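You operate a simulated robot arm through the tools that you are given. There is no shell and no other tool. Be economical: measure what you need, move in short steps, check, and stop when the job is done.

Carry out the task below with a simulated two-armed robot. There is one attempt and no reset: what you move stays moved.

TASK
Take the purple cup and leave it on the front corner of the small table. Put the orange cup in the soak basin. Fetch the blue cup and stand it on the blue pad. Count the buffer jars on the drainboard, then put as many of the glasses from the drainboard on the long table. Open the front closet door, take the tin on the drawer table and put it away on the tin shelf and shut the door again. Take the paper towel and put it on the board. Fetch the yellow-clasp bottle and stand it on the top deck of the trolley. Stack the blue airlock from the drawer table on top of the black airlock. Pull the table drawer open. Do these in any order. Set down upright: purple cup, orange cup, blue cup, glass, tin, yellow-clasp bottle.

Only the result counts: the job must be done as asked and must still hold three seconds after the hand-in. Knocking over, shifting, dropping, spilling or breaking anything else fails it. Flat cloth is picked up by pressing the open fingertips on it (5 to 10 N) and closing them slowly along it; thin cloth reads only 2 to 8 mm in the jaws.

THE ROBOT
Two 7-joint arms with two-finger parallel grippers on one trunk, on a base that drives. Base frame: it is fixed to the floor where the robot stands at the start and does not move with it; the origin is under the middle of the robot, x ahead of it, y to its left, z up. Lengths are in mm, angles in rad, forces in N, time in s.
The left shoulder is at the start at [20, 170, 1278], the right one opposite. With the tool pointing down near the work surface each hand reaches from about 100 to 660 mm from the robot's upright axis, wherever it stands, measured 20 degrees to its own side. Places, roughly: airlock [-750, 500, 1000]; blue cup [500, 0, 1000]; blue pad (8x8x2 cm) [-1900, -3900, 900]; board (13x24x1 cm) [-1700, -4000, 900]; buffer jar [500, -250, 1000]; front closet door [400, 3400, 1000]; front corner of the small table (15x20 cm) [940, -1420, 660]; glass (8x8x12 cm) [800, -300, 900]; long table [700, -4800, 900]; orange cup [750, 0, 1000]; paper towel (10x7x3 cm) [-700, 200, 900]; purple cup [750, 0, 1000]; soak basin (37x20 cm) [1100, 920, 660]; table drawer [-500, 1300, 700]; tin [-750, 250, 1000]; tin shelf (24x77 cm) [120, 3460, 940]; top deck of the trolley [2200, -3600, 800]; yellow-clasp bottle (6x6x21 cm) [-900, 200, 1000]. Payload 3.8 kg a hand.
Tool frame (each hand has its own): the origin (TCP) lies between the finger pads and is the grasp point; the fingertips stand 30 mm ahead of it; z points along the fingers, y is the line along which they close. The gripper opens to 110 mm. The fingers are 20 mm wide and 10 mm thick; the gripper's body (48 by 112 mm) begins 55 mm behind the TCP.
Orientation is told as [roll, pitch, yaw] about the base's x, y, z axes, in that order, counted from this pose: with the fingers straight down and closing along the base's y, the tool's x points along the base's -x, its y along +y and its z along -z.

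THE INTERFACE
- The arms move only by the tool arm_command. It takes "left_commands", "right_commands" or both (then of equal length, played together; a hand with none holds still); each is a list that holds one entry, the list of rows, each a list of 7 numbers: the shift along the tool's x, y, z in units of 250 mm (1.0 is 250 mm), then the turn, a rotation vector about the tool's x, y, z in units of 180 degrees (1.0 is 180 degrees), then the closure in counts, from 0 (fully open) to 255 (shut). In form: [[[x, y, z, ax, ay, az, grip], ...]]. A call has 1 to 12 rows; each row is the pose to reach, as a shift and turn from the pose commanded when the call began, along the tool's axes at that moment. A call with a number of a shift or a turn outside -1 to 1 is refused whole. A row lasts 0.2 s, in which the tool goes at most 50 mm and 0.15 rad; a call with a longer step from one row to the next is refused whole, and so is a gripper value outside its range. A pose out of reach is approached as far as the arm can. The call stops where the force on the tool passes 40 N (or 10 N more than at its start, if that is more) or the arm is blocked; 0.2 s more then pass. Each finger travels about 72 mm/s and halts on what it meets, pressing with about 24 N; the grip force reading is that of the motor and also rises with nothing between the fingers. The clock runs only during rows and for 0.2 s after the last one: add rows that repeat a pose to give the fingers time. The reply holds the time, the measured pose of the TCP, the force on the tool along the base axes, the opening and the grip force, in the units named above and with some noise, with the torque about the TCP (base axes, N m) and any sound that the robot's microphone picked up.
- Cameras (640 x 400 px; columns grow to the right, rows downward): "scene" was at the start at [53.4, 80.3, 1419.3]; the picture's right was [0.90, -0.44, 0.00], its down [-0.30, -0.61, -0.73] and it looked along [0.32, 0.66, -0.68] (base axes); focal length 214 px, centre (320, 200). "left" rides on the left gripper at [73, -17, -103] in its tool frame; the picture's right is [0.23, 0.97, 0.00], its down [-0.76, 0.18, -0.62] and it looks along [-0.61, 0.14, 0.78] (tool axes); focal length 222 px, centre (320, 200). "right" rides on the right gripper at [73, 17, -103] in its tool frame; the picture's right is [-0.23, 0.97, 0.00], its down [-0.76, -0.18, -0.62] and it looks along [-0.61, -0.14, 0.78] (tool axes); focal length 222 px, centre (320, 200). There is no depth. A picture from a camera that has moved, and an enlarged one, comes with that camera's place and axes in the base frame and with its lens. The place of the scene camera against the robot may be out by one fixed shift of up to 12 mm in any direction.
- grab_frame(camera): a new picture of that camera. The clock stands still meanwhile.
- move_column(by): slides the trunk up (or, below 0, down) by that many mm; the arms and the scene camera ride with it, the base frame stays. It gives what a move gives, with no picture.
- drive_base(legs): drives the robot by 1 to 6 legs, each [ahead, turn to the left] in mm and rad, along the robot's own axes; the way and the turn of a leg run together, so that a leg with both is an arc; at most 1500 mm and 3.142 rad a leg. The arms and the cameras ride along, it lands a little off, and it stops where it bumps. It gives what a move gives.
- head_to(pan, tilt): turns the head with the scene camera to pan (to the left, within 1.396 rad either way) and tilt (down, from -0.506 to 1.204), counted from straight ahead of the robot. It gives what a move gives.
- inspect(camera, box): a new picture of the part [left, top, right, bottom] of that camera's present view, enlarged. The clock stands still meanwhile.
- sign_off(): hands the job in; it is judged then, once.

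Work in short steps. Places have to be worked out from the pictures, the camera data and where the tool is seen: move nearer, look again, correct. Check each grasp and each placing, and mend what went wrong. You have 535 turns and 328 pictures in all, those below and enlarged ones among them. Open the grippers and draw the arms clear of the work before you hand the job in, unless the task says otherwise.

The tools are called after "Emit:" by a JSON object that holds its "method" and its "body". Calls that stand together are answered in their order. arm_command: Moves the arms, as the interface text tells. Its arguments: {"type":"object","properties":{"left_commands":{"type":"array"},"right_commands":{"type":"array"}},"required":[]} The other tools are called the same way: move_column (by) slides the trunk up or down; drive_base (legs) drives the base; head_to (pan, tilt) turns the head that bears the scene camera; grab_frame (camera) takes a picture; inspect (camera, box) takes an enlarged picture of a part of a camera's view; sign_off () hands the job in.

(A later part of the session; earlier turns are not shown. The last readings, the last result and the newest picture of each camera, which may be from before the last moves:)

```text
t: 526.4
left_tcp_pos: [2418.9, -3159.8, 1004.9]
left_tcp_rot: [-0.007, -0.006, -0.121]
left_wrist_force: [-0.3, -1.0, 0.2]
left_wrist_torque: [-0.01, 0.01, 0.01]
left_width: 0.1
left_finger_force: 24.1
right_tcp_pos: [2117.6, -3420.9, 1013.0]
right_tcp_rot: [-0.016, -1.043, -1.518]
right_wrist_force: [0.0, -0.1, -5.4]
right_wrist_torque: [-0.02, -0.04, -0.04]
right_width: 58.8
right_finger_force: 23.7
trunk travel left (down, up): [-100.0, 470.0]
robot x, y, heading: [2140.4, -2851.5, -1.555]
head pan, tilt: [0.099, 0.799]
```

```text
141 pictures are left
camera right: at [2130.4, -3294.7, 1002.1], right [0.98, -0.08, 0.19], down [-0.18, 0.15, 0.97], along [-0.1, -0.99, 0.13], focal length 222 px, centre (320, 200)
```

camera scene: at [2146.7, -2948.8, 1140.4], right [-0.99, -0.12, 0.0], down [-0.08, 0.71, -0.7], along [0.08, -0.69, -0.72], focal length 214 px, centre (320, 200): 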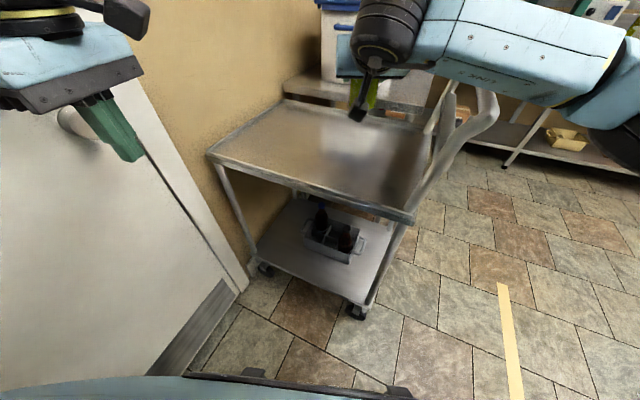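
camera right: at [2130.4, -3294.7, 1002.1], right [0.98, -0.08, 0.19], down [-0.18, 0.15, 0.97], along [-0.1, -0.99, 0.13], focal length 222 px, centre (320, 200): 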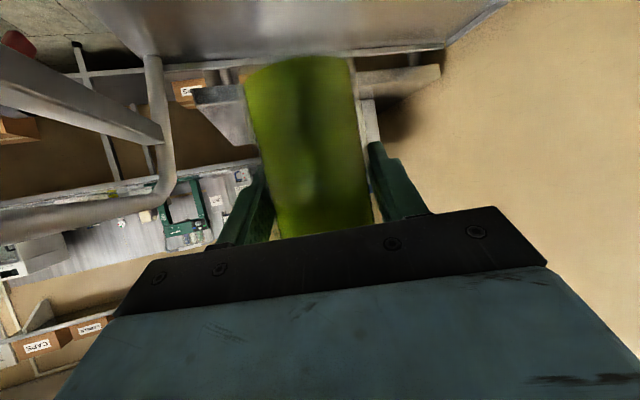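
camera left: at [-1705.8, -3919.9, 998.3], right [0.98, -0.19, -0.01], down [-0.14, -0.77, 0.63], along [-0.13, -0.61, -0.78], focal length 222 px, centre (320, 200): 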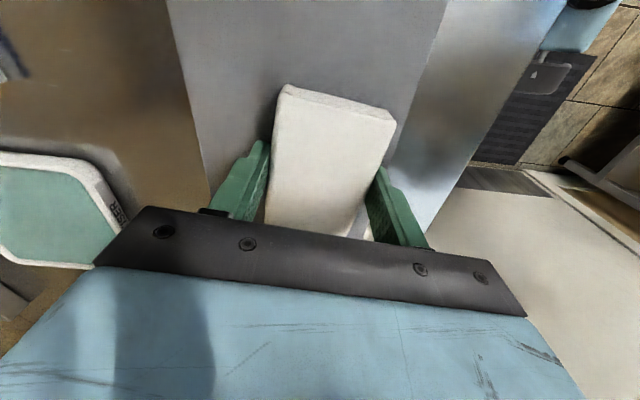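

The forearm stays north of the handle. Column down another 90.

Emit:
{"method": "move_column", "body": {"by": -90}}

Emit:
{"method": "grab_frame", "body": {"camera": "right"}}

Emit:
{"method": "grab_frame", "body": {"camera": "scene"}}

```text
t: 527.7
left_tcp_pos: [2417.4, -3157.5, 915.0]
left_tcp_rot: [-0.007, -0.006, -0.12]
left_wrist_force: [0.7, -0.2, 0.1]
left_wrist_torque: [-0.01, -0.02, -0.02]
left_width: 0.0
left_finger_force: 23.6
right_tcp_pos: [2119.3, -3419.8, 922.1]
right_tcp_rot: [-0.017, -1.042, -1.516]
right_wrist_force: [0.3, 0.7, -6.0]
right_wrist_torque: [-0.01, 0.01, 0.0]
right_width: 58.5
right_finger_force: 23.9
trunk travel left (down, up): [-10.0, 560.0]
robot x, y, heading: [2141.3, -2855.8, -1.553]
head pan, tilt: [0.099, 0.799]
```

```text
140 pictures are left
camera right: at [2130.6, -3293.6, 911.2], right [0.98, -0.08, 0.19], down [-0.18, 0.15, 0.97], along [-0.1, -0.99, 0.13], focal length 222 px, centre (320, 200)
```

right: 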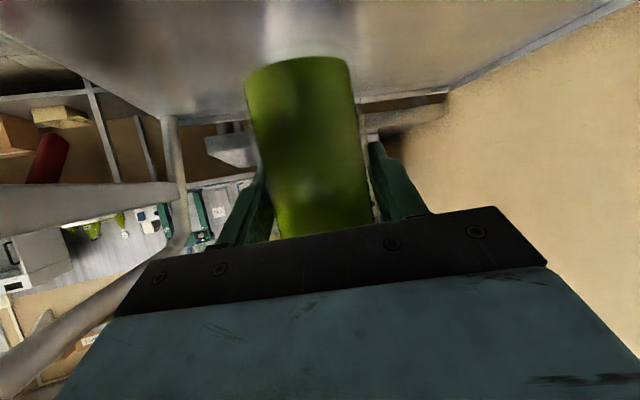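

```text
139 pictures are left
camera scene: at [2146.8, -2947.9, 1050.3], right [-0.99, -0.12, 0.0], down [-0.08, 0.71, -0.7], along [0.08, -0.69, -0.72], focal length 214 px, centre (320, 200)
```

scene: 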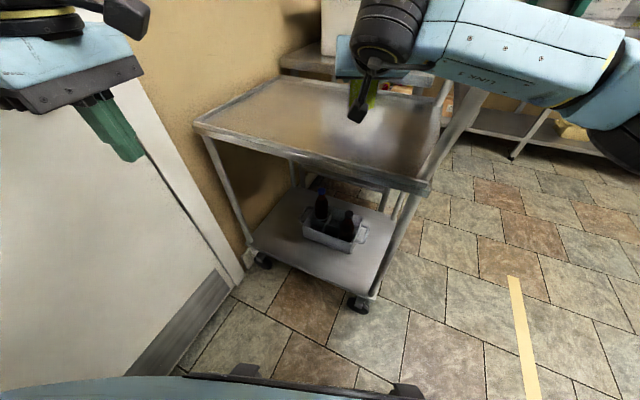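

Now down 45 mm with the arm.

Emit:
{"method": "arm_command", "body": {"right_commands": [[[0.05, 0, 0.03, 0, 0, 0, 190], [0.1, 0, 0.06, 0, 0, 0, 190], [0.155, 0, 0.091, 0, 0, 0, 190], [0.155, 0, 0.091, 0, 0, 0, 190]]]}}

```text
t: 528.7
left_tcp_pos: [2417.3, -3159.0, 914.6]
left_tcp_rot: [-0.006, -0.005, -0.119]
left_wrist_force: [-0.6, -0.5, -0.3]
left_wrist_torque: [-0.03, 0.01, -0.01]
left_width: 0.0
left_finger_force: 24.2
right_tcp_pos: [2118.1, -3422.4, 878.1]
right_tcp_rot: [-0.014, -1.044, -1.516]
right_wrist_force: [0.5, -0.2, -5.8]
right_wrist_torque: [0.0, 0.0, -0.01]
right_width: 58.6
right_finger_force: 24.4
trunk travel left (down, up): [-10.0, 560.0]
robot x, y, heading: [2141.6, -2854.2, -1.549]
head pan, tilt: [0.099, 0.799]
```

I correct the 2° tilt picked up earlier and lower on.

Emit:
{"method": "arm_command", "body": {"right_commands": [[[0, 0, 0, 0, -0.0124, 0, 190], [0.02, 0, 0.012, 0, -0.0124, 0, 190], [0.035, 0, 0.02, 0, -0.0124, 0, 190], [0.035, 0, 0.02, 0, -0.0124, 0, 190]]]}}

Emit:
{"method": "arm_command", "body": {"right_commands": [[[0.014, 0, 0.008, 0, 0, 0, 190], [0.028, 0, 0.016, 0, 0, 0, 190], [0.028, 0, 0.016, 0, 0, 0, 190]]]}}

```text
t: 529.7
left_tcp_pos: [2417.6, -3158.8, 914.4]
left_tcp_rot: [-0.006, -0.006, -0.12]
left_wrist_force: [-0.3, -0.3, -0.1]
left_wrist_torque: [0.01, -0.01, -0.02]
left_width: 0.0
left_finger_force: 24.2
right_tcp_pos: [2117.5, -3420.0, 866.9]
right_tcp_rot: [-0.015, -1.083, -1.517]
right_wrist_force: [-0.2, 0.0, -5.1]
right_wrist_torque: [-0.04, 0.01, 0.0]
right_width: 58.8
right_finger_force: 23.8
trunk travel left (down, up): [-10.0, 560.0]
robot x, y, heading: [2141.1, -2855.1, -1.551]
head pan, tilt: [0.099, 0.799]
```

```text
t: 530.5
left_tcp_pos: [2418.7, -3159.5, 914.1]
left_tcp_rot: [-0.008, -0.006, -0.121]
left_wrist_force: [-0.8, -0.2, -0.4]
left_wrist_torque: [0.0, 0.04, -0.02]
left_width: 0.0
left_finger_force: 24.2
right_tcp_pos: [2119.1, -3421.3, 859.5]
right_tcp_rot: [-0.019, -1.082, -1.517]
right_wrist_force: [-0.1, -0.1, -5.3]
right_wrist_torque: [0.0, 0.05, -0.01]
right_width: 58.4
right_finger_force: 24.0
trunk travel left (down, up): [-10.0, 560.0]
robot x, y, heading: [2138.7, -2856.0, -1.549]
head pan, tilt: [0.099, 0.799]
```

Not yet touching (force still the bottle's weight); further 4 mm steps.

Emit:
{"method": "arm_command", "body": {"right_commands": [[[0.014, 0, 0.008, 0, 0, 0, 190], [0.028, 0, 0.016, 0, 0, 0, 190], [0.042, 0, 0.024, 0, 0, 0, 190], [0.042, 0, 0.024, 0, 0, 0, 190]]]}}

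Emit:
{"method": "grab_frame", "body": {"camera": "right"}}

```text
t: 531.5
left_tcp_pos: [2417.6, -3160.3, 915.1]
left_tcp_rot: [-0.007, -0.004, -0.121]
left_wrist_force: [0.0, -0.1, -0.3]
left_wrist_torque: [0.01, -0.01, -0.01]
left_width: 0.0
left_finger_force: 23.8
right_tcp_pos: [2118.5, -3422.0, 845.1]
right_tcp_rot: [-0.018, -1.082, -1.518]
right_wrist_force: [1.1, -0.3, -5.0]
right_wrist_torque: [-0.05, -0.03, 0.01]
right_width: 58.4
right_finger_force: 24.6
trunk travel left (down, up): [-10.0, 560.0]
robot x, y, heading: [2137.5, -2848.6, -1.554]
head pan, tilt: [0.099, 0.799]
```

```text
138 pictures are left
camera right: at [2130.6, -3295.9, 830.5], right [0.98, -0.07, 0.19], down [-0.18, 0.19, 0.97], along [-0.1, -0.98, 0.17], focal length 222 px, centre (320, 200)
```

right: 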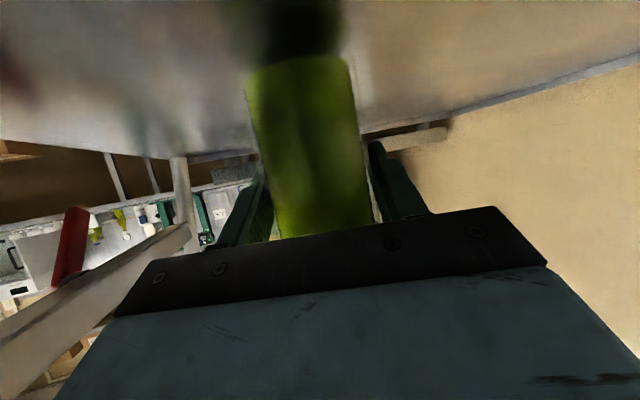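

The bottle's reflection is nearly touching its base. A few mm more.

Emit:
{"method": "arm_command", "body": {"right_commands": [[[0.01, 0, 0.006, 0, 0, 0, 190], [0.02, 0, 0.012, 0, 0, 0, 190], [0.028, 0, 0.016, 0, 0, 0, 190], [0.028, 0, 0.016, 0, 0, 0, 190]]]}}

```text
t: 532.5
left_tcp_pos: [2416.8, -3157.9, 915.6]
left_tcp_rot: [-0.008, -0.006, -0.12]
left_wrist_force: [0.2, 0.1, -0.7]
left_wrist_torque: [-0.01, 0.01, 0.03]
left_width: 0.0
left_finger_force: 23.7
right_tcp_pos: [2118.7, -3422.4, 841.5]
right_tcp_rot: [-0.011, -1.09, -1.522]
right_wrist_force: [0.7, 2.3, 15.2]
right_wrist_torque: [-0.09, -0.54, 0.08]
right_width: 58.6
right_finger_force: 24.1
trunk travel left (down, up): [-10.0, 560.0]
robot x, y, heading: [2142.0, -2854.0, -1.553]
head pan, tilt: [0.099, 0.799]
```

Contact (15 N up). I ease 2 mm, open, and draw straight back.

Emit:
{"method": "arm_command", "body": {"right_commands": [[[-0.008, 0, -0.005, 0, 0, 0, 190], [-0.008, 0, -0.005, 0, 0, 0, 150], [-0.008, 0, -0.005, 0, 0, 0, 100], [-0.008, 0, -0.005, 0, 0, 0, 60], [-0.008, 0, -0.005, 0, 0, 0, 40], [-0.008, 0, -0.005, 0, 0, 0, 40]]]}}

Emit:
{"method": "grab_frame", "body": {"camera": "right"}}

```text
t: 533.9
left_tcp_pos: [2417.8, -3158.4, 913.7]
left_tcp_rot: [-0.009, -0.005, -0.119]
left_wrist_force: [0.5, 0.6, -0.2]
left_wrist_torque: [-0.02, 0.01, -0.01]
left_width: 0.0
left_finger_force: 23.9
right_tcp_pos: [2118.1, -3421.9, 841.3]
right_tcp_rot: [-0.017, -1.082, -1.515]
right_wrist_force: [-0.2, 1.4, 0.3]
right_wrist_torque: [-0.07, 0.0, 0.05]
right_width: 92.7
right_finger_force: 0.0
trunk travel left (down, up): [-10.0, 560.0]
robot x, y, heading: [2139.1, -2855.5, -1.554]
head pan, tilt: [0.099, 0.799]
```

```text
137 pictures are left
camera right: at [2130.0, -3296.1, 825.6], right [0.98, -0.07, 0.19], down [-0.18, 0.19, 0.97], along [-0.1, -0.98, 0.17], focal length 222 px, centre (320, 200)
```

right: 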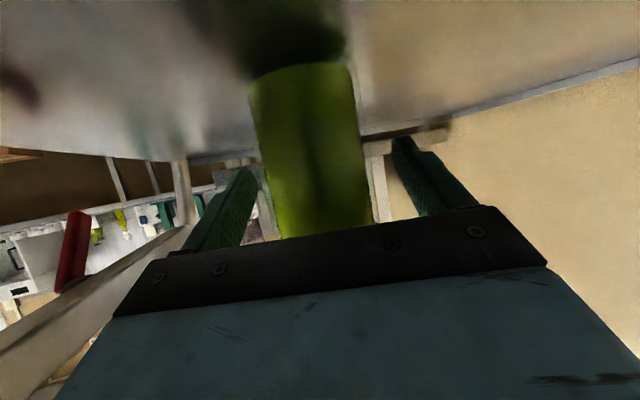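

The bottle stands. Draw back 150 mm, then raise the column.

Emit:
{"method": "arm_command", "body": {"right_commands": [[[0.04, 0, -0.08, 0, 0, 0, 40], [0.085, 0, -0.165, 0, 0, 0, 40], [0.13, 0, -0.25, 0, 0, 0, 40], [0.18, 0, -0.34, 0, 0, 0, 40], [0.23, 0, -0.43, 0, 0, 0, 40], [0.281, 0, -0.53, 0, 0, 0, 40]]]}}

Emit:
{"method": "move_column", "body": {"by": 260}}

Emit:
{"method": "grab_frame", "body": {"camera": "scene"}}

```text
t: 535.3
left_tcp_pos: [2416.6, -3159.2, 914.5]
left_tcp_rot: [-0.008, -0.005, -0.121]
left_wrist_force: [0.7, -0.2, 0.6]
left_wrist_torque: [0.0, 0.0, 0.03]
left_width: 0.0
left_finger_force: 24.0
right_tcp_pos: [2111.9, -3272.5, 841.1]
right_tcp_rot: [-0.018, -1.085, -1.516]
right_wrist_force: [-0.4, -0.4, -1.1]
right_wrist_torque: [0.02, 0.0, 0.02]
right_width: 92.8
right_finger_force: 0.1
trunk travel left (down, up): [-10.0, 560.0]
robot x, y, heading: [2140.7, -2853.6, -1.552]
head pan, tilt: [0.099, 0.799]
```

```text
t: 538.0
left_tcp_pos: [2418.1, -3159.7, 1174.0]
left_tcp_rot: [-0.008, -0.007, -0.121]
left_wrist_force: [0.7, -0.2, -0.3]
left_wrist_torque: [0.0, -0.04, -0.04]
left_width: 0.2
left_finger_force: 24.6
right_tcp_pos: [2112.4, -3273.0, 1100.7]
right_tcp_rot: [-0.018, -1.081, -1.516]
right_wrist_force: [-0.1, -0.3, -0.6]
right_wrist_torque: [0.0, 0.04, -0.01]
right_width: 93.0
right_finger_force: 0.0
trunk travel left (down, up): [-270.0, 300.0]
robot x, y, heading: [2142.7, -2852.4, -1.554]
head pan, tilt: [0.099, 0.799]
```

```text
136 pictures are left
camera scene: at [2146.8, -2948.5, 1310.2], right [-0.99, -0.12, 0.0], down [-0.08, 0.71, -0.7], along [0.08, -0.69, -0.72], focal length 214 px, centre (320, 200)
```

scene: 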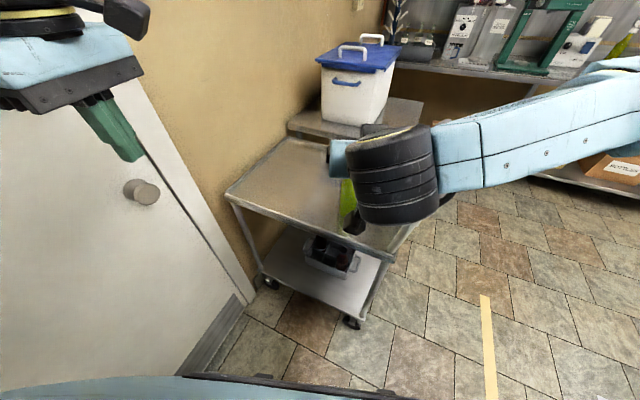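

I back the base 130 mm north to see the bottle.

Emit:
{"method": "drive_base", "body": {"legs": [[-130, 0]]}}

Emit:
{"method": "arm_command", "body": {"right_commands": [[[0, -0.15, 0, 0, 0.042, 0, 40], [0, -0.3, 0, 0, 0.084, 0, 40], [0, -0.45, 0, 0, 0.126, 0, 40], [0, -0.6, 0, 0, 0.168, 0, 40], [0, -0.7, 0, 0, 0.21, 0, 40], [0, -0.7, 0, 0, 0.252, 0, 40], [0, -0.7, 0, 0, 0.294, 0, 40], [0, -0.7, 0, 0, 0.336, 0, 40]]]}}

Emit:
{"method": "grab_frame", "body": {"camera": "scene"}}

```text
t: 539.2
left_tcp_pos: [2415.4, -3030.1, 1175.7]
left_tcp_rot: [-0.007, -0.005, -0.121]
left_wrist_force: [0.9, 0.0, -0.2]
left_wrist_torque: [-0.06, 0.03, -0.02]
left_width: 0.1
left_finger_force: 24.2
right_tcp_pos: [2110.5, -3144.7, 1101.5]
right_tcp_rot: [-0.016, -1.084, -1.517]
right_wrist_force: [0.3, 0.7, 0.6]
right_wrist_torque: [0.01, 0.03, 0.0]
right_width: 92.9
right_finger_force: 0.0
trunk travel left (down, up): [-270.0, 300.0]
robot x, y, heading: [2141.2, -2723.8, -1.557]
head pan, tilt: [0.099, 0.799]
```

```text
t: 541.0
left_tcp_pos: [2416.2, -3032.0, 1174.1]
left_tcp_rot: [-0.006, -0.005, -0.12]
left_wrist_force: [-0.6, -0.8, 0.4]
left_wrist_torque: [0.0, 0.0, -0.02]
left_width: 0.1
left_finger_force: 24.0
right_tcp_pos: [1935.3, -3152.8, 1102.6]
right_tcp_rot: [-0.007, -0.026, -1.532]
right_wrist_force: [0.3, 0.0, 0.0]
right_wrist_torque: [0.0, -0.02, 0.02]
right_width: 92.6
right_finger_force: 0.2
trunk travel left (down, up): [-270.0, 300.0]
robot x, y, heading: [2141.2, -2723.8, -1.556]
head pan, tilt: [0.099, 0.799]
```

```text
135 pictures are left
camera scene: at [2144.9, -2821.4, 1310.3], right [-0.99, -0.12, 0.0], down [-0.08, 0.71, -0.7], along [0.08, -0.69, -0.72], focal length 214 px, centre (320, 200)
```

scene: 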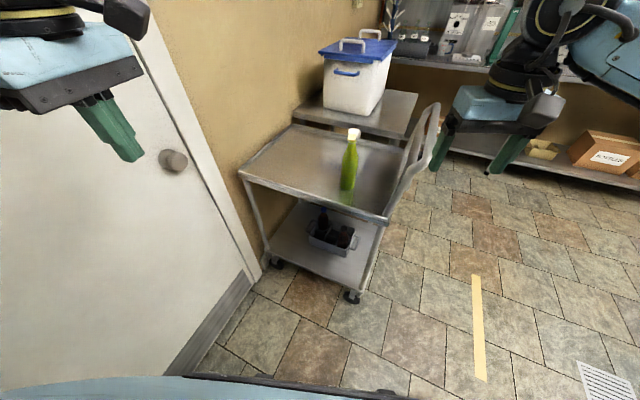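

The bottle stands upright on the trolley. Now back for the cups and glasses: I turn west and look along the way.

Emit:
{"method": "drive_base", "body": {"legs": [[0, -1.977]]}}

Emit:
{"method": "head_to", "body": {"pan": -0.3, "tilt": 0.3}}

Emit:
{"method": "grab_frame", "body": {"camera": "scene"}}

```text
t: 546.2
left_tcp_pos: [1744.2, -2843.8, 1174.8]
left_tcp_rot: [-0.007, -0.004, -2.136]
left_wrist_force: [-0.1, 0.5, 0.2]
left_wrist_torque: [0.01, -0.02, 0.05]
left_width: 0.1
left_finger_force: 23.8
right_tcp_pos: [1841.1, -2358.9, 1102.8]
right_tcp_rot: [-0.009, -0.029, 2.738]
right_wrist_force: [-0.7, 0.6, 0.3]
right_wrist_torque: [0.01, 0.03, 0.02]
right_width: 92.2
right_finger_force: 0.1
trunk travel left (down, up): [-270.0, 300.0]
robot x, y, heading: [2142.1, -2726.5, 2.717]
head pan, tilt: [0.099, 0.799]
```

```text
t: 547.2
left_tcp_pos: [1742.9, -2844.7, 1174.8]
left_tcp_rot: [-0.007, -0.004, -2.135]
left_wrist_force: [-0.2, 0.2, 0.9]
left_wrist_torque: [0.03, -0.01, 0.03]
left_width: 0.0
left_finger_force: 24.1
right_tcp_pos: [1840.4, -2358.6, 1103.3]
right_tcp_rot: [-0.008, -0.03, 2.737]
right_wrist_force: [0.4, 0.2, -0.2]
right_wrist_torque: [-0.01, -0.02, -0.01]
right_width: 92.6
right_finger_force: 0.1
trunk travel left (down, up): [-270.0, 300.0]
robot x, y, heading: [2139.9, -2725.0, 2.717]
head pan, tilt: [-0.3, 0.3]
```

```text
134 pictures are left
camera scene: at [2046.0, -2649.1, 1354.6], right [0.66, 0.75, 0.0], down [0.22, -0.2, -0.95], along [-0.71, 0.63, -0.3], focal length 214 px, centre (320, 200)
```

scene: 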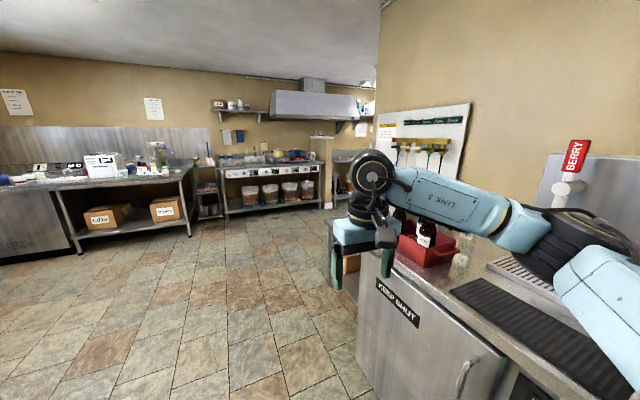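

The right arm is close to the tap tower; I turn slightly left and drive off westwards.

Emit:
{"method": "drive_base", "body": {"legs": [[0, 0.15], [1400, 0]]}}

Emit:
{"method": "head_to", "body": {"pan": -1.0, "tilt": 0.4}}

Emit:
{"method": "grab_frame", "body": {"camera": "scene"}}

```text
t: 554.9
left_tcp_pos: [401.8, -2506.7, 1174.6]
left_tcp_rot: [-0.006, -0.004, -1.993]
left_wrist_force: [-0.4, -0.1, -0.2]
left_wrist_torque: [0.01, -0.01, -0.02]
left_width: 0.1
left_finger_force: 24.0
right_tcp_pos: [427.0, -2013.1, 1104.0]
right_tcp_rot: [-0.009, -0.028, 2.88]
right_wrist_force: [-0.3, 0.0, -0.2]
right_wrist_torque: [-0.02, 0.0, 0.03]
right_width: 92.7
right_finger_force: 0.0
trunk travel left (down, up): [-270.0, 300.0]
robot x, y, heading: [777.5, -2333.4, 2.861]
head pan, tilt: [-0.3, 0.3]
```

```text
t: 556.0
left_tcp_pos: [400.1, -2506.0, 1174.6]
left_tcp_rot: [-0.007, -0.007, -1.992]
left_wrist_force: [0.4, 0.9, 0.1]
left_wrist_torque: [-0.02, -0.02, 0.01]
left_width: 0.0
left_finger_force: 24.2
right_tcp_pos: [426.7, -2013.5, 1103.9]
right_tcp_rot: [-0.008, -0.029, 2.88]
right_wrist_force: [0.3, -0.5, -0.5]
right_wrist_torque: [0.02, -0.02, -0.01]
right_width: 92.6
right_finger_force: 0.0
trunk travel left (down, up): [-270.0, 300.0]
robot x, y, heading: [774.3, -2334.8, 2.862]
head pan, tilt: [-1.0, 0.4]
```

```text
133 pictures are left
camera scene: at [723.4, -2233.3, 1345.4], right [0.96, 0.28, 0.0], down [0.11, -0.37, -0.92], along [-0.26, 0.88, -0.39], focal length 214 px, centre (320, 200)
```

scene: 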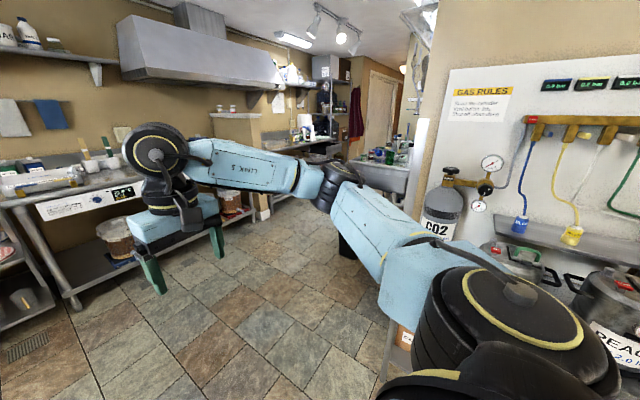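

The low gas table (small table) is on my right. I drive on to the bench where the cups and glasses are.

Emit:
{"method": "drive_base", "body": {"legs": [[0, -0.795], [1400, 0], [231, 0], [0, -0.632], [880, 0]]}}

Emit:
{"method": "drive_base", "body": {"legs": [[0, -1.78]]}}

Emit:
{"method": "head_to", "body": {"pan": 0.1, "tilt": 0.75}}

Emit:
{"method": "grab_frame", "body": {"camera": "scene"}}

```text
t: 572.3
left_tcp_pos: [-161.0, 287.7, 1174.6]
left_tcp_rot: [-0.008, -0.004, 2.893]
left_wrist_force: [0.9, -0.1, 0.5]
left_wrist_torque: [-0.04, 0.02, 0.04]
left_width: 0.0
left_finger_force: 23.8
right_tcp_pos: [331.3, 346.4, 1103.3]
right_tcp_rot: [-0.009, -0.028, 1.482]
right_wrist_force: [0.1, 0.6, -0.3]
right_wrist_torque: [0.0, 0.02, -0.03]
right_width: 92.5
right_finger_force: 0.1
trunk travel left (down, up): [-270.0, 300.0]
robot x, y, heading: [70.1, -51.3, 1.456]
head pan, tilt: [-1.0, 0.4]
```

```text
t: 577.0
left_tcp_pos: [455.0, 107.6, 1174.9]
left_tcp_rot: [-0.008, -0.004, 1.108]
left_wrist_force: [0.0, -0.8, 0.3]
left_wrist_torque: [0.01, -0.01, 0.01]
left_width: 0.0
left_finger_force: 24.4
right_tcp_pos: [406.9, -386.9, 1103.3]
right_tcp_rot: [-0.01, -0.028, -0.303]
right_wrist_force: [0.4, -0.7, 0.6]
right_wrist_torque: [0.03, 0.02, 0.0]
right_width: 92.5
right_finger_force: 0.1
trunk travel left (down, up): [-270.0, 300.0]
robot x, y, heading: [73.4, -48.2, -0.328]
head pan, tilt: [-1.0, 0.4]
```

```text
t: 578.3
left_tcp_pos: [455.0, 106.8, 1174.6]
left_tcp_rot: [-0.009, -0.005, 1.107]
left_wrist_force: [0.0, -0.7, -0.7]
left_wrist_torque: [-0.02, 0.0, 0.0]
left_width: 0.1
left_finger_force: 24.0
right_tcp_pos: [408.4, -386.4, 1102.3]
right_tcp_rot: [-0.008, -0.027, -0.304]
right_wrist_force: [-0.5, 0.4, 0.7]
right_wrist_torque: [0.01, -0.02, 0.03]
right_width: 92.6
right_finger_force: 0.1
trunk travel left (down, up): [-270.0, 300.0]
robot x, y, heading: [72.5, -52.2, -0.324]
head pan, tilt: [0.099, 0.75]
```

```text
132 pictures are left
camera scene: at [170.5, -70.3, 1314.4], right [-0.23, -0.97, 0.0], down [-0.66, 0.15, -0.73], along [0.71, -0.16, -0.68], focal length 214 px, centre (320, 200)
```

scene: 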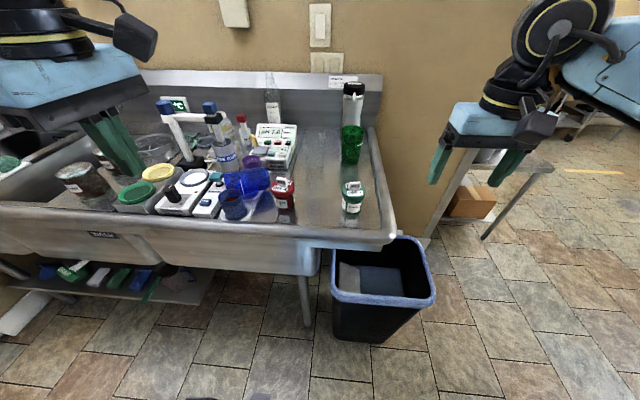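

Something has changed: the blue glass seems to lie on its side by the cups. I zoom in.

Emit:
{"method": "inspect", "body": {"camera": "scene", "box": [150, 90, 400, 240]}}

```text
2.56 times, centred on (275, 165) of scene
camera zoom: at [170.5, -70.3, 1314.4], right [-0.23, -0.97, 0.0], down [-0.66, 0.15, -0.73], along [0.71, -0.16, -0.68], focal length 549 px, centre (435, 290)
```

zoom: 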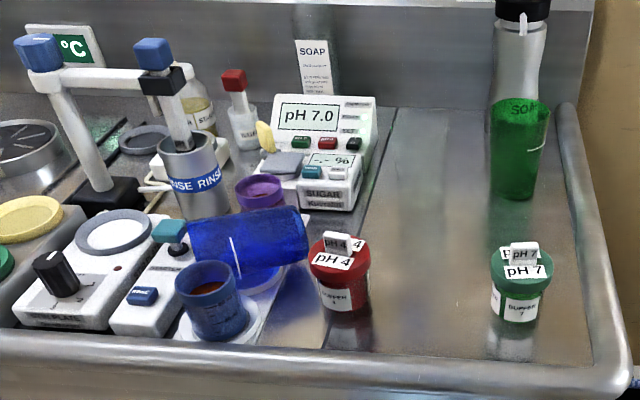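

The blue glass has been knocked over (probably by my right elbow early on); the cups themselves stand where they were. I'll pick it up and set it upright at its destination. First I turn the left hand back to its normal yaw to look from above.

Emit:
{"method": "arm_command", "body": {"left_commands": [[[0, 0, 0, 0, 0, 0.042, 255], [0, 0, 0, 0, 0, 0.084, 200], [0, 0, 0, 0, 0, 0.126, 150], [0, 0, 0, 0, 0, 0.168, 100], [0, 0, 0, 0, 0, 0.21, 50], [0, 0, 0, 0, 0, 0.252, 0], [0, 0, 0, 0, 0, 0.294, 0], [0, 0, 0, 0, 0, 0.336, 0], [0, 0, 0, 0, 0, 0.378, 0], [0, 0, 0, 0, 0, 0.42, 0], [0, 0, 0, 0, 0, 0.455, 0]]]}}

Emit:
{"method": "grab_frame", "body": {"camera": "left"}}

```text
t: 580.7
left_tcp_pos: [455.2, 105.9, 1174.5]
left_tcp_rot: [0.006, -0.006, -0.325]
left_wrist_force: [0.3, 0.6, -0.4]
left_wrist_torque: [0.01, 0.02, 0.0]
left_width: 110.0
left_finger_force: 0.1
right_tcp_pos: [407.5, -386.1, 1103.3]
right_tcp_rot: [-0.009, -0.028, -0.302]
right_wrist_force: [-0.1, 0.6, -0.4]
right_wrist_torque: [-0.01, 0.02, -0.01]
right_width: 92.8
right_finger_force: 0.1
trunk travel left (down, up): [-270.0, 300.0]
robot x, y, heading: [72.7, -50.6, -0.326]
head pan, tilt: [0.099, 0.75]
```

```text
130 pictures are left
camera left: at [379.6, 112.5, 1277.7], right [0.09, 1.0, 0.0], down [0.77, -0.07, 0.63], along [0.63, -0.06, -0.78], focal length 222 px, centre (320, 200)
```

left: 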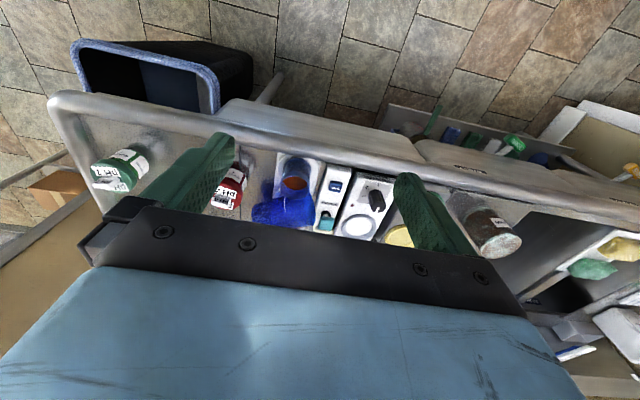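

Closer look: I move the left hand to about (590,60) at z≈1150.

Emit:
{"method": "arm_command", "body": {"left_commands": [[[-0.14, 0, 0, 0, 0, 0, 0], [-0.28, 0, 0, 0, 0, 0, 0], [-0.42, 0, 0.05, 0, 0, 0, 0], [-0.54, 0, 0.1, 0, 0, 0, 0]]]}}

Emit:
{"method": "inspect", "body": {"camera": "left", "box": [180, 20, 440, 220]}}

```text
t: 581.7
left_tcp_pos: [583.9, 64.6, 1150.2]
left_tcp_rot: [0.003, -0.007, -0.323]
left_wrist_force: [0.4, 1.2, -0.5]
left_wrist_torque: [-0.02, 0.01, 0.04]
left_width: 110.0
left_finger_force: 0.0
right_tcp_pos: [407.8, -386.4, 1103.0]
right_tcp_rot: [-0.008, -0.027, -0.304]
right_wrist_force: [-0.2, 0.2, -0.2]
right_wrist_torque: [0.03, 0.0, -0.02]
right_width: 93.0
right_finger_force: 0.0
trunk travel left (down, up): [-270.0, 300.0]
robot x, y, heading: [75.9, -47.8, -0.324]
head pan, tilt: [0.099, 0.75]
```

```text
2.00 times, centred on (310, 120) of left
camera zoom: at [508.8, 70.3, 1252.4], right [0.09, 1.0, 0.0], down [0.77, -0.07, 0.63], along [0.63, -0.06, -0.78], focal length 444 px, centre (340, 360)
```

zoom: 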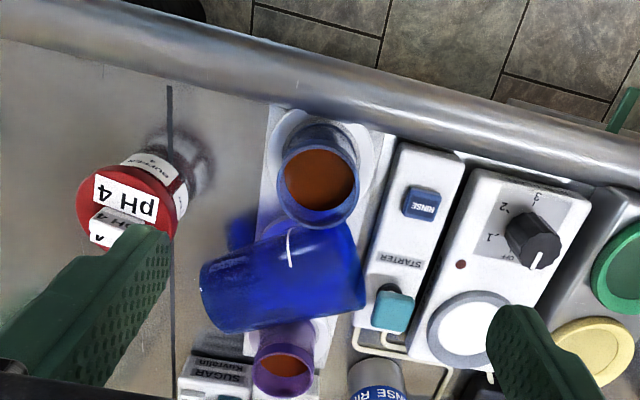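

The glass lies between the blue and purple cups, base to the south, mouth north. I'll take the blue cup first with the left hand; column down 75, then over the cup (597,49).

Emit:
{"method": "move_column", "body": {"by": -75}}

Emit:
{"method": "arm_command", "body": {"left_commands": [[[-0.035, -0.02, 0.03, 0, 0, 0, 40], [-0.07, -0.044, 0.08, 0, 0, 0, 70], [-0.07, -0.044, 0.14, 0, 0, 0, 70], [-0.07, -0.044, 0.14, 0, 0, 0, 70]]]}}

Emit:
{"method": "grab_frame", "body": {"camera": "left"}}

```text
t: 582.8
left_tcp_pos: [582.4, 64.4, 1074.9]
left_tcp_rot: [0.003, -0.006, -0.324]
left_wrist_force: [0.6, 0.2, 0.6]
left_wrist_torque: [0.0, -0.01, 0.01]
left_width: 109.9
left_finger_force: 0.0
right_tcp_pos: [407.4, -386.7, 1028.3]
right_tcp_rot: [-0.01, -0.028, -0.304]
right_wrist_force: [0.4, 0.3, 0.7]
right_wrist_torque: [-0.01, 0.0, 0.01]
right_width: 92.7
right_finger_force: 0.0
trunk travel left (down, up): [-195.0, 375.0]
robot x, y, heading: [76.3, -47.9, -0.326]
head pan, tilt: [0.099, 0.75]
```

```text
t: 583.8
left_tcp_pos: [595.7, 49.4, 1041.9]
left_tcp_rot: [0.004, -0.01, -0.323]
left_wrist_force: [-0.5, 0.9, 1.0]
left_wrist_torque: [0.0, 0.01, 0.02]
left_width: 79.9
left_finger_force: 0.0
right_tcp_pos: [407.7, -386.4, 1027.2]
right_tcp_rot: [-0.01, -0.028, -0.306]
right_wrist_force: [1.0, -0.7, -0.5]
right_wrist_torque: [-0.01, -0.02, 0.01]
right_width: 92.7
right_finger_force: 0.0
trunk travel left (down, up): [-195.0, 375.0]
robot x, y, heading: [76.1, -47.8, -0.325]
head pan, tilt: [0.099, 0.75]
```

```text
128 pictures are left
camera left: at [521.2, 53.8, 1143.1], right [0.09, 1.0, 0.0], down [0.77, -0.07, 0.63], along [0.63, -0.06, -0.78], focal length 222 px, centre (320, 200)
```

left: 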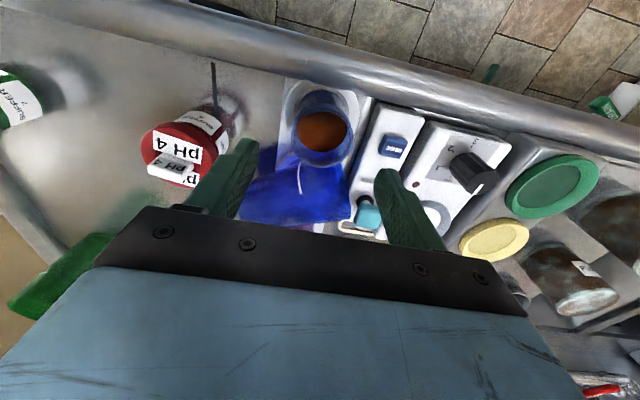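

Aligned. Descend to 948 and close.

Emit:
{"method": "arm_command", "body": {"left_commands": [[[0, 0, 0.1, 0, 0, 0, 70], [0, 0, 0.2, 0, 0, 0, 70], [0, 0, 0.3, 0, 0, 0, 70], [0, 0, 0.375, 0, 0, 0, 70], [0, 0, 0.375, 0, 0, 0, 110], [0, 0, 0.375, 0, 0, 0, 150], [0, 0, 0.375, 0, 0, 0, 200], [0, 0, 0.375, 0, 0, 0, 200]]]}}

Emit:
{"method": "grab_frame", "body": {"camera": "left"}}

```text
t: 585.6
left_tcp_pos: [597.7, 48.5, 945.9]
left_tcp_rot: [0.003, -0.006, -0.323]
left_wrist_force: [-0.9, -0.2, -0.6]
left_wrist_torque: [-0.01, 0.03, 0.0]
left_width: 51.3
left_finger_force: 23.1
right_tcp_pos: [408.1, -386.6, 1027.2]
right_tcp_rot: [-0.009, -0.029, -0.304]
right_wrist_force: [1.3, -0.5, -0.9]
right_wrist_torque: [0.0, 0.01, -0.01]
right_width: 92.3
right_finger_force: 0.0
trunk travel left (down, up): [-195.0, 375.0]
robot x, y, heading: [75.6, -54.0, -0.327]
head pan, tilt: [0.099, 0.75]
```

```text
127 pictures are left
camera left: at [521.6, 54.4, 1048.3], right [0.09, 1.0, 0.0], down [0.77, -0.07, 0.63], along [0.63, -0.06, -0.78], focal length 222 px, centre (320, 200)
```

left: 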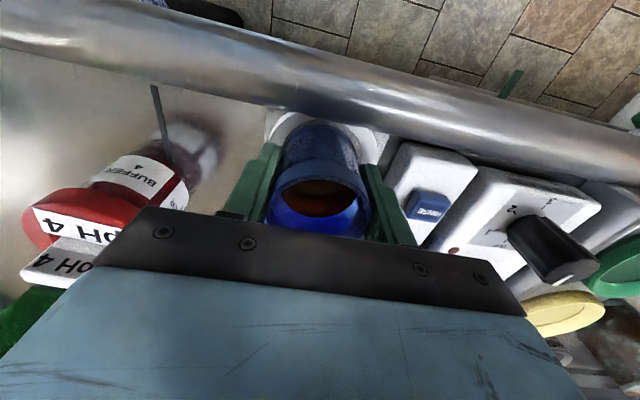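

Gripped at 51 mm. I lift slowly 130 mm and check the glass stays put.

Emit:
{"method": "arm_command", "body": {"left_commands": [[[0, 0, -0.03, 0, 0, 0, 200], [0, 0, -0.08, 0, 0, 0, 200], [0, 0, -0.15, 0, 0, 0, 200], [0, 0, -0.24, 0, 0, 0, 200], [0, 0, -0.34, 0, 0, 0, 200], [0, 0, -0.44, 0, 0, 0, 200], [0, 0, -0.52, 0, 0, 0, 200]]]}}

Emit:
{"method": "inspect", "body": {"camera": "scene", "box": [150, 90, 400, 240]}}

```text
t: 587.2
left_tcp_pos: [596.8, 46.6, 1076.0]
left_tcp_rot: [0.004, -0.006, -0.319]
left_wrist_force: [0.3, 0.0, -1.1]
left_wrist_torque: [-0.01, 0.02, 0.02]
left_width: 51.5
left_finger_force: 24.0
right_tcp_pos: [407.8, -387.2, 1027.0]
right_tcp_rot: [-0.009, -0.026, -0.305]
right_wrist_force: [0.3, 0.1, 0.1]
right_wrist_torque: [0.04, 0.01, -0.03]
right_width: 92.9
right_finger_force: 0.1
trunk travel left (down, up): [-195.0, 375.0]
robot x, y, heading: [72.8, -50.6, -0.328]
head pan, tilt: [0.099, 0.75]
```

```text
2.56 times, centred on (275, 165) of scene
camera zoom: at [170.4, -70.3, 1239.3], right [-0.22, -0.97, 0.0], down [-0.66, 0.15, -0.73], along [0.71, -0.16, -0.68], focal length 549 px, centre (435, 290)
```

zoom: 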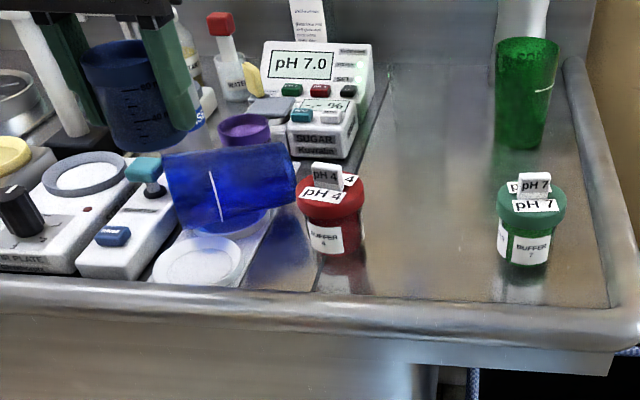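

The fallen glass stayed in place. I retract the cup toward me, raise the column 120 for safe passage, and shift the base to (253,73) for the green glass.

Emit:
{"method": "arm_command", "body": {"left_commands": [[[0.08, 0, -0.04, 0, 0, 0, 200], [0.2, 0, -0.08, 0, 0, 0, 200], [0.32, 0, -0.08, 0, 0, 0, 200], [0.44, 0, -0.08, 0, 0, 0, 200], [0.56, 0, -0.08, 0, 0, 0, 200], [0.66, 0, -0.08, 0, 0, 0, 200], [0.74, 0, -0.08, 0, 0, 0, 200]]]}}

Emit:
{"method": "move_column", "body": {"by": 120}}

Emit:
{"method": "drive_base", "body": {"legs": [[0, 0.93], [218, 0], [0, -0.9]]}}

Emit:
{"method": "grab_frame", "body": {"camera": "scene"}}

```text
t: 588.8
left_tcp_pos: [418.8, 107.5, 1095.0]
left_tcp_rot: [0.004, -0.007, -0.321]
left_wrist_force: [-0.3, -0.4, -0.8]
left_wrist_torque: [0.0, -0.04, -0.01]
left_width: 51.1
left_finger_force: 24.0
right_tcp_pos: [406.9, -385.8, 1028.3]
right_tcp_rot: [-0.01, -0.027, -0.303]
right_wrist_force: [0.3, -0.2, -0.9]
right_wrist_torque: [-0.02, -0.01, 0.0]
right_width: 92.7
right_finger_force: 0.0
trunk travel left (down, up): [-195.0, 375.0]
robot x, y, heading: [74.2, -49.2, -0.326]
head pan, tilt: [0.099, 0.75]
```

```text
t: 590.3
left_tcp_pos: [419.9, 108.2, 1215.5]
left_tcp_rot: [0.004, -0.007, -0.321]
left_wrist_force: [-0.3, -0.5, -1.6]
left_wrist_torque: [0.03, -0.06, 0.02]
left_width: 51.4
left_finger_force: 24.2
right_tcp_pos: [408.0, -387.0, 1147.6]
right_tcp_rot: [-0.01, -0.028, -0.305]
right_wrist_force: [-0.5, 0.1, 0.1]
right_wrist_torque: [-0.01, 0.02, 0.0]
right_width: 93.0
right_finger_force: 0.0
trunk travel left (down, up): [-315.0, 255.0]
robot x, y, heading: [71.3, -51.2, -0.328]
head pan, tilt: [0.099, 0.75]
```

```text
t: 596.7
left_tcp_pos: [594.2, 239.7, 1215.4]
left_tcp_rot: [0.002, -0.008, -0.3]
left_wrist_force: [0.2, -0.8, -0.8]
left_wrist_torque: [-0.01, 0.01, -0.01]
left_width: 51.4
left_finger_force: 24.1
right_tcp_pos: [593.4, -255.9, 1148.5]
right_tcp_rot: [-0.008, -0.027, -0.281]
right_wrist_force: [1.0, -0.2, 0.5]
right_wrist_torque: [-0.04, 0.03, 0.0]
right_width: 92.6
right_finger_force: 0.0
trunk travel left (down, up): [-315.0, 255.0]
robot x, y, heading: [255.3, 74.1, -0.298]
head pan, tilt: [0.099, 0.75]
```

```text
125 pictures are left
camera scene: at [349.8, 55.4, 1359.3], right [-0.2, -0.98, 0.0], down [-0.67, 0.14, -0.73], along [0.72, -0.15, -0.68], focal length 214 px, centre (320, 200)
```

scene: 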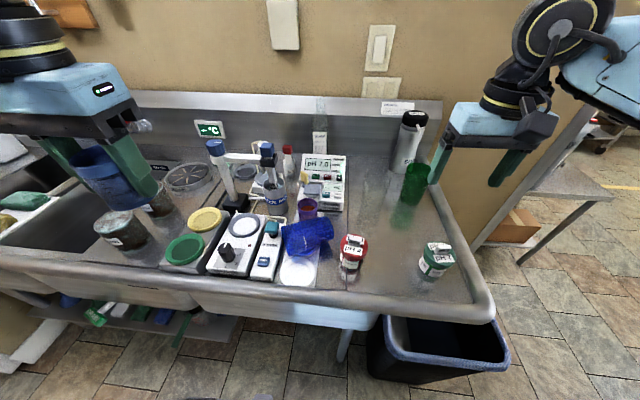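

I tilt the right hand, then bring it above and just in front of the green glass (≈(783,−320)).

Emit:
{"method": "arm_command", "body": {"right_commands": [[[0, 0, 0, 0, -0.042, 0, 40], [0, 0, 0, 0, -0.084, 0, 20], [0, 0, 0, 0, -0.126, 0, 0], [0, 0, 0, 0, -0.168, 0, 0], [0, 0, 0, 0, -0.21, 0, 0], [0, 0, 0, 0, -0.252, 0, 0], [0, 0, 0, 0, -0.294, 0, 0], [0, 0, 0, 0, -0.335, 0, 0], [0, 0, 0, 0, -0.335, 0, 0]]]}}

Emit:
{"method": "arm_command", "body": {"right_commands": [[[-0.047, 0, 0.088, 0, 0, 0, 0], [-0.094, 0, 0.177, 0, 0, 0, 0], [-0.141, 0, 0.265, 0, 0, 0, 0], [-0.188, 0, 0.353, 0, 0, 0, 0], [-0.235, 0, 0.44, 0, 0, 0, 0], [-0.28, 0, 0.52, 0, 0, 0, 0], [-0.28, 0, 0.52, 0, 0, 0, 0]]]}}

Emit:
{"method": "grab_frame", "body": {"camera": "right"}}

```text
t: 598.7
left_tcp_pos: [596.4, 239.0, 1215.8]
left_tcp_rot: [0.003, -0.008, -0.3]
left_wrist_force: [0.0, 0.4, -1.3]
left_wrist_torque: [0.01, 0.03, -0.01]
left_width: 51.7
left_finger_force: 24.8
right_tcp_pos: [605.5, -257.4, 1149.9]
right_tcp_rot: [-0.017, -1.079, -0.267]
right_wrist_force: [1.0, 0.4, 0.3]
right_wrist_torque: [0.01, -0.02, 0.01]
right_width: 109.9
right_finger_force: 0.0
right hand out of reach, approached as far as the arm can: row 8, 9
trunk travel left (down, up): [-315.0, 255.0]
robot x, y, heading: [252.5, 75.3, -0.303]
head pan, tilt: [0.099, 0.75]
```

```text
t: 600.3
left_tcp_pos: [593.7, 239.3, 1214.1]
left_tcp_rot: [0.003, -0.006, -0.301]
left_wrist_force: [0.1, 0.3, -0.6]
left_wrist_torque: [0.0, -0.01, -0.02]
left_width: 51.6
left_finger_force: 23.9
right_tcp_pos: [747.5, -298.7, 1150.0]
right_tcp_rot: [-0.016, -1.082, -0.265]
right_wrist_force: [-0.4, -0.2, 0.2]
right_wrist_torque: [0.0, 0.02, 0.03]
right_width: 110.0
right_finger_force: 0.1
trunk travel left (down, up): [-315.0, 255.0]
robot x, y, heading: [252.8, 70.6, -0.301]
head pan, tilt: [0.099, 0.75]
```

```text
124 pictures are left
camera right: at [632.9, -247.6, 1134.6], right [0.37, 0.91, 0.19], down [-0.23, -0.11, 0.97], along [0.9, -0.41, 0.17], focal length 222 px, centre (320, 200)
```

right: 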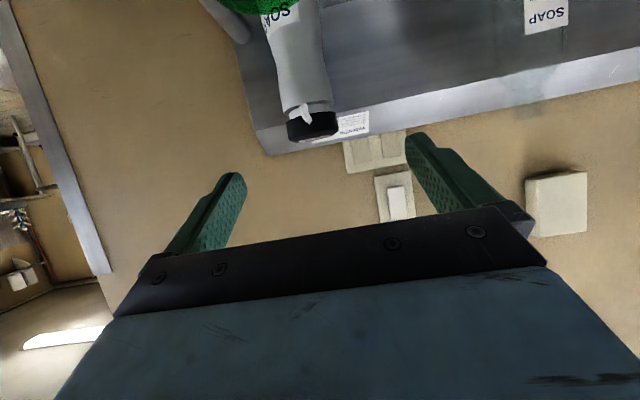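

I lower the column 100 and look again for alignment.

Emit:
{"method": "move_column", "body": {"by": -85}}

Emit:
{"method": "grab_frame", "body": {"camera": "right"}}

Emit:
{"method": "inspect", "body": {"camera": "scene", "box": [330, 100, 560, 280]}}

```text
t: 601.5
left_tcp_pos: [594.2, 239.1, 1130.6]
left_tcp_rot: [0.002, -0.008, -0.301]
left_wrist_force: [0.5, -0.8, -1.0]
left_wrist_torque: [0.01, 0.01, 0.03]
left_width: 51.5
left_finger_force: 23.8
right_tcp_pos: [748.2, -299.9, 1063.8]
right_tcp_rot: [-0.018, -1.08, -0.267]
right_wrist_force: [0.5, 0.1, 0.5]
right_wrist_torque: [-0.01, 0.01, 0.02]
right_width: 110.1
right_finger_force: 0.0
trunk travel left (down, up): [-230.0, 340.0]
robot x, y, heading: [252.5, 74.7, -0.305]
head pan, tilt: [0.099, 0.75]
```

```text
123 pictures are left
camera right: at [632.8, -247.5, 1049.7], right [0.37, 0.91, 0.19], down [-0.23, -0.11, 0.97], along [0.9, -0.41, 0.17], focal length 222 px, centre (320, 200)
```

right: 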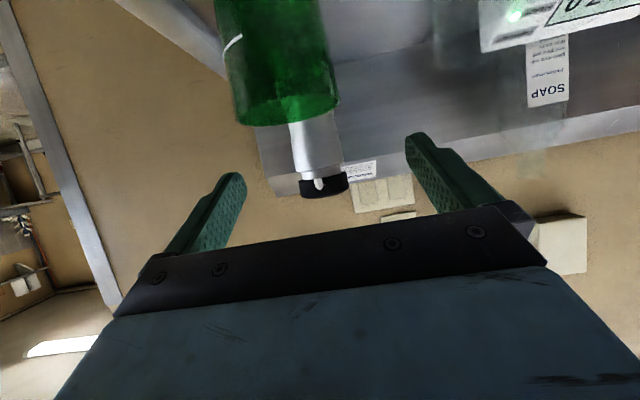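

```text
2.22 times, centred on (445, 190) of scene
camera zoom: at [349.7, 55.7, 1274.4], right [-0.2, -0.98, 0.0], down [-0.67, 0.14, -0.73], along [0.72, -0.15, -0.68], focal length 477 px, centre (42, 222)
```

zoom: 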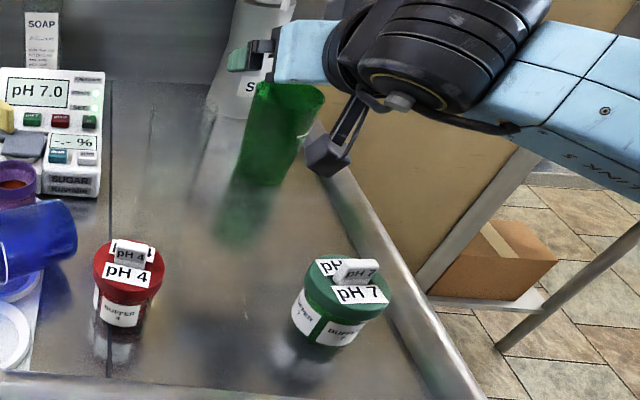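

Refined glass centre: (790,−331), rim z≈1005. I shift 19 mm right and 31 mm forward, then descend to z≈955.

Emit:
{"method": "arm_command", "body": {"right_commands": [[[-0.03, -0.04, 0.05, 0, 0, 0, 0], [-0.058, -0.076, 0.11, 0, 0, 0, 0], [-0.058, -0.076, 0.11, 0, 0, 0, 0]]]}}

Emit:
{"method": "arm_command", "body": {"right_commands": [[[0.08, 0, 0.043, 0, 0, 0, 0], [0.16, 0, 0.086, 0, 0, 0, 0], [0.24, 0, 0.128, 0, 0, 0, 0], [0.24, 0, 0.128, 0, 0, 0, 0]]]}}

Emit:
{"method": "grab_frame", "body": {"camera": "right"}}

```text
t: 602.3
left_tcp_pos: [594.6, 238.2, 1130.2]
left_tcp_rot: [0.004, -0.008, -0.301]
left_wrist_force: [-0.8, 1.2, -0.5]
left_wrist_torque: [0.0, 0.0, 0.0]
left_width: 51.2
left_finger_force: 23.9
right_tcp_pos: [771.8, -325.7, 1065.0]
right_tcp_rot: [-0.018, -1.081, -0.265]
right_wrist_force: [-0.6, -0.5, 0.0]
right_wrist_torque: [0.0, 0.0, -0.01]
right_width: 110.2
right_finger_force: 0.0
trunk travel left (down, up): [-230.0, 340.0]
robot x, y, heading: [254.5, 72.5, -0.304]
head pan, tilt: [0.099, 0.75]
```

```text
t: 603.3
left_tcp_pos: [594.4, 239.4, 1130.6]
left_tcp_rot: [0.003, -0.006, -0.301]
left_wrist_force: [0.2, 0.4, -0.9]
left_wrist_torque: [-0.02, -0.03, 0.03]
left_width: 51.3
left_finger_force: 23.3
right_tcp_pos: [773.6, -326.0, 997.3]
right_tcp_rot: [-0.019, -1.078, -0.267]
right_wrist_force: [1.2, -0.7, -0.1]
right_wrist_torque: [0.01, -0.01, -0.03]
right_width: 110.1
right_finger_force: 0.1
trunk travel left (down, up): [-230.0, 340.0]
robot x, y, heading: [255.2, 72.3, -0.304]
head pan, tilt: [0.099, 0.75]
```

```text
121 pictures are left
camera right: at [657.8, -275.0, 981.6], right [0.37, 0.91, 0.19], down [-0.23, -0.11, 0.97], along [0.9, -0.41, 0.17], focal length 222 px, centre (320, 200)
```

right: 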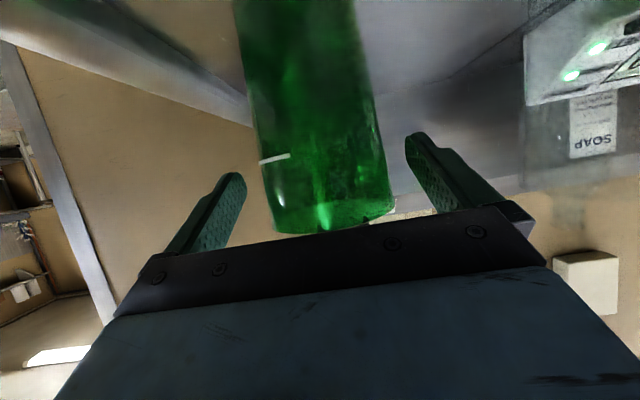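

Centred. Lower another 42 mm and close.

Emit:
{"method": "arm_command", "body": {"right_commands": [[[0.05, 0, 0.026, 0, 0, 0, 0], [0.1, 0, 0.053, 0, 0, 0, 0], [0.14, 0, 0.075, 0, 0, 0, 0], [0.14, 0, 0.075, 0, 0, 0, 40], [0.14, 0, 0.075, 0, 0, 0, 70], [0.14, 0, 0.075, 0, 0, 0, 100], [0.14, 0, 0.075, 0, 0, 0, 140], [0.14, 0, 0.075, 0, 0, 0, 170], [0.14, 0, 0.075, 0, 0, 0, 170]]]}}

Emit:
{"method": "grab_frame", "body": {"camera": "right"}}

```text
t: 605.3
left_tcp_pos: [594.7, 238.6, 1130.4]
left_tcp_rot: [0.004, -0.008, -0.302]
left_wrist_force: [-0.2, 0.6, -1.3]
left_wrist_torque: [-0.01, -0.02, -0.02]
left_width: 51.5
left_finger_force: 24.2
right_tcp_pos: [772.5, -325.9, 955.6]
right_tcp_rot: [-0.017, -1.082, -0.266]
right_wrist_force: [0.9, -0.1, -0.3]
right_wrist_torque: [0.0, 0.01, 0.0]
right_width: 65.7
right_finger_force: 23.8
trunk travel left (down, up): [-230.0, 340.0]
robot x, y, heading: [251.2, 74.1, -0.304]
head pan, tilt: [0.099, 0.75]
```

```text
120 pictures are left
camera right: at [656.9, -275.1, 940.9], right [0.37, 0.91, 0.19], down [-0.23, -0.11, 0.97], along [0.9, -0.41, 0.17], focal length 222 px, centre (320, 200)
```

right: 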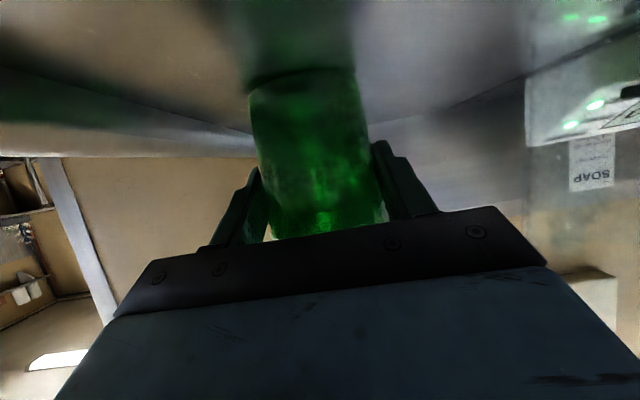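

Gripped at 66 mm. Lift 150 mm.

Emit:
{"method": "arm_command", "body": {"right_commands": [[[-0.04, 0, -0.02, 0, 0, 0, 170], [-0.12, 0, -0.064, 0, 0, 0, 170], [-0.22, 0, -0.117, 0, 0, 0, 170], [-0.32, 0, -0.17, 0, 0, 0, 170], [-0.42, 0, -0.223, 0, 0, 0, 170], [-0.53, 0, -0.28, 0, 0, 0, 170]]]}}

Emit:
{"method": "grab_frame", "body": {"camera": "scene"}}

```text
t: 606.7
left_tcp_pos: [594.6, 238.3, 1130.0]
left_tcp_rot: [0.002, -0.007, -0.3]
left_wrist_force: [1.0, 0.3, -1.3]
left_wrist_torque: [0.03, 0.02, 0.01]
left_width: 51.6
left_finger_force: 24.5
right_tcp_pos: [774.3, -327.6, 1105.6]
right_tcp_rot: [-0.017, -1.079, -0.268]
right_wrist_force: [0.4, -0.1, -2.0]
right_wrist_torque: [0.02, 0.03, 0.02]
right_width: 65.6
right_finger_force: 24.0
trunk travel left (down, up): [-230.0, 340.0]
robot x, y, heading: [255.4, 70.7, -0.31]
head pan, tilt: [0.099, 0.75]
```

```text
119 pictures are left
camera scene: at [349.9, 55.8, 1274.3], right [-0.2, -0.98, 0.0], down [-0.67, 0.14, -0.73], along [0.72, -0.15, -0.68], focal length 214 px, centre (320, 200)
```

scene: 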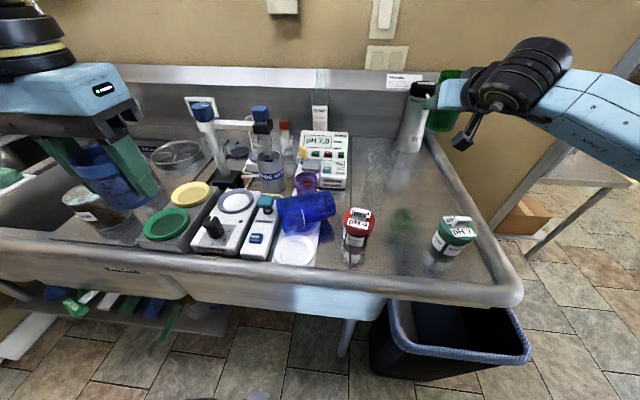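

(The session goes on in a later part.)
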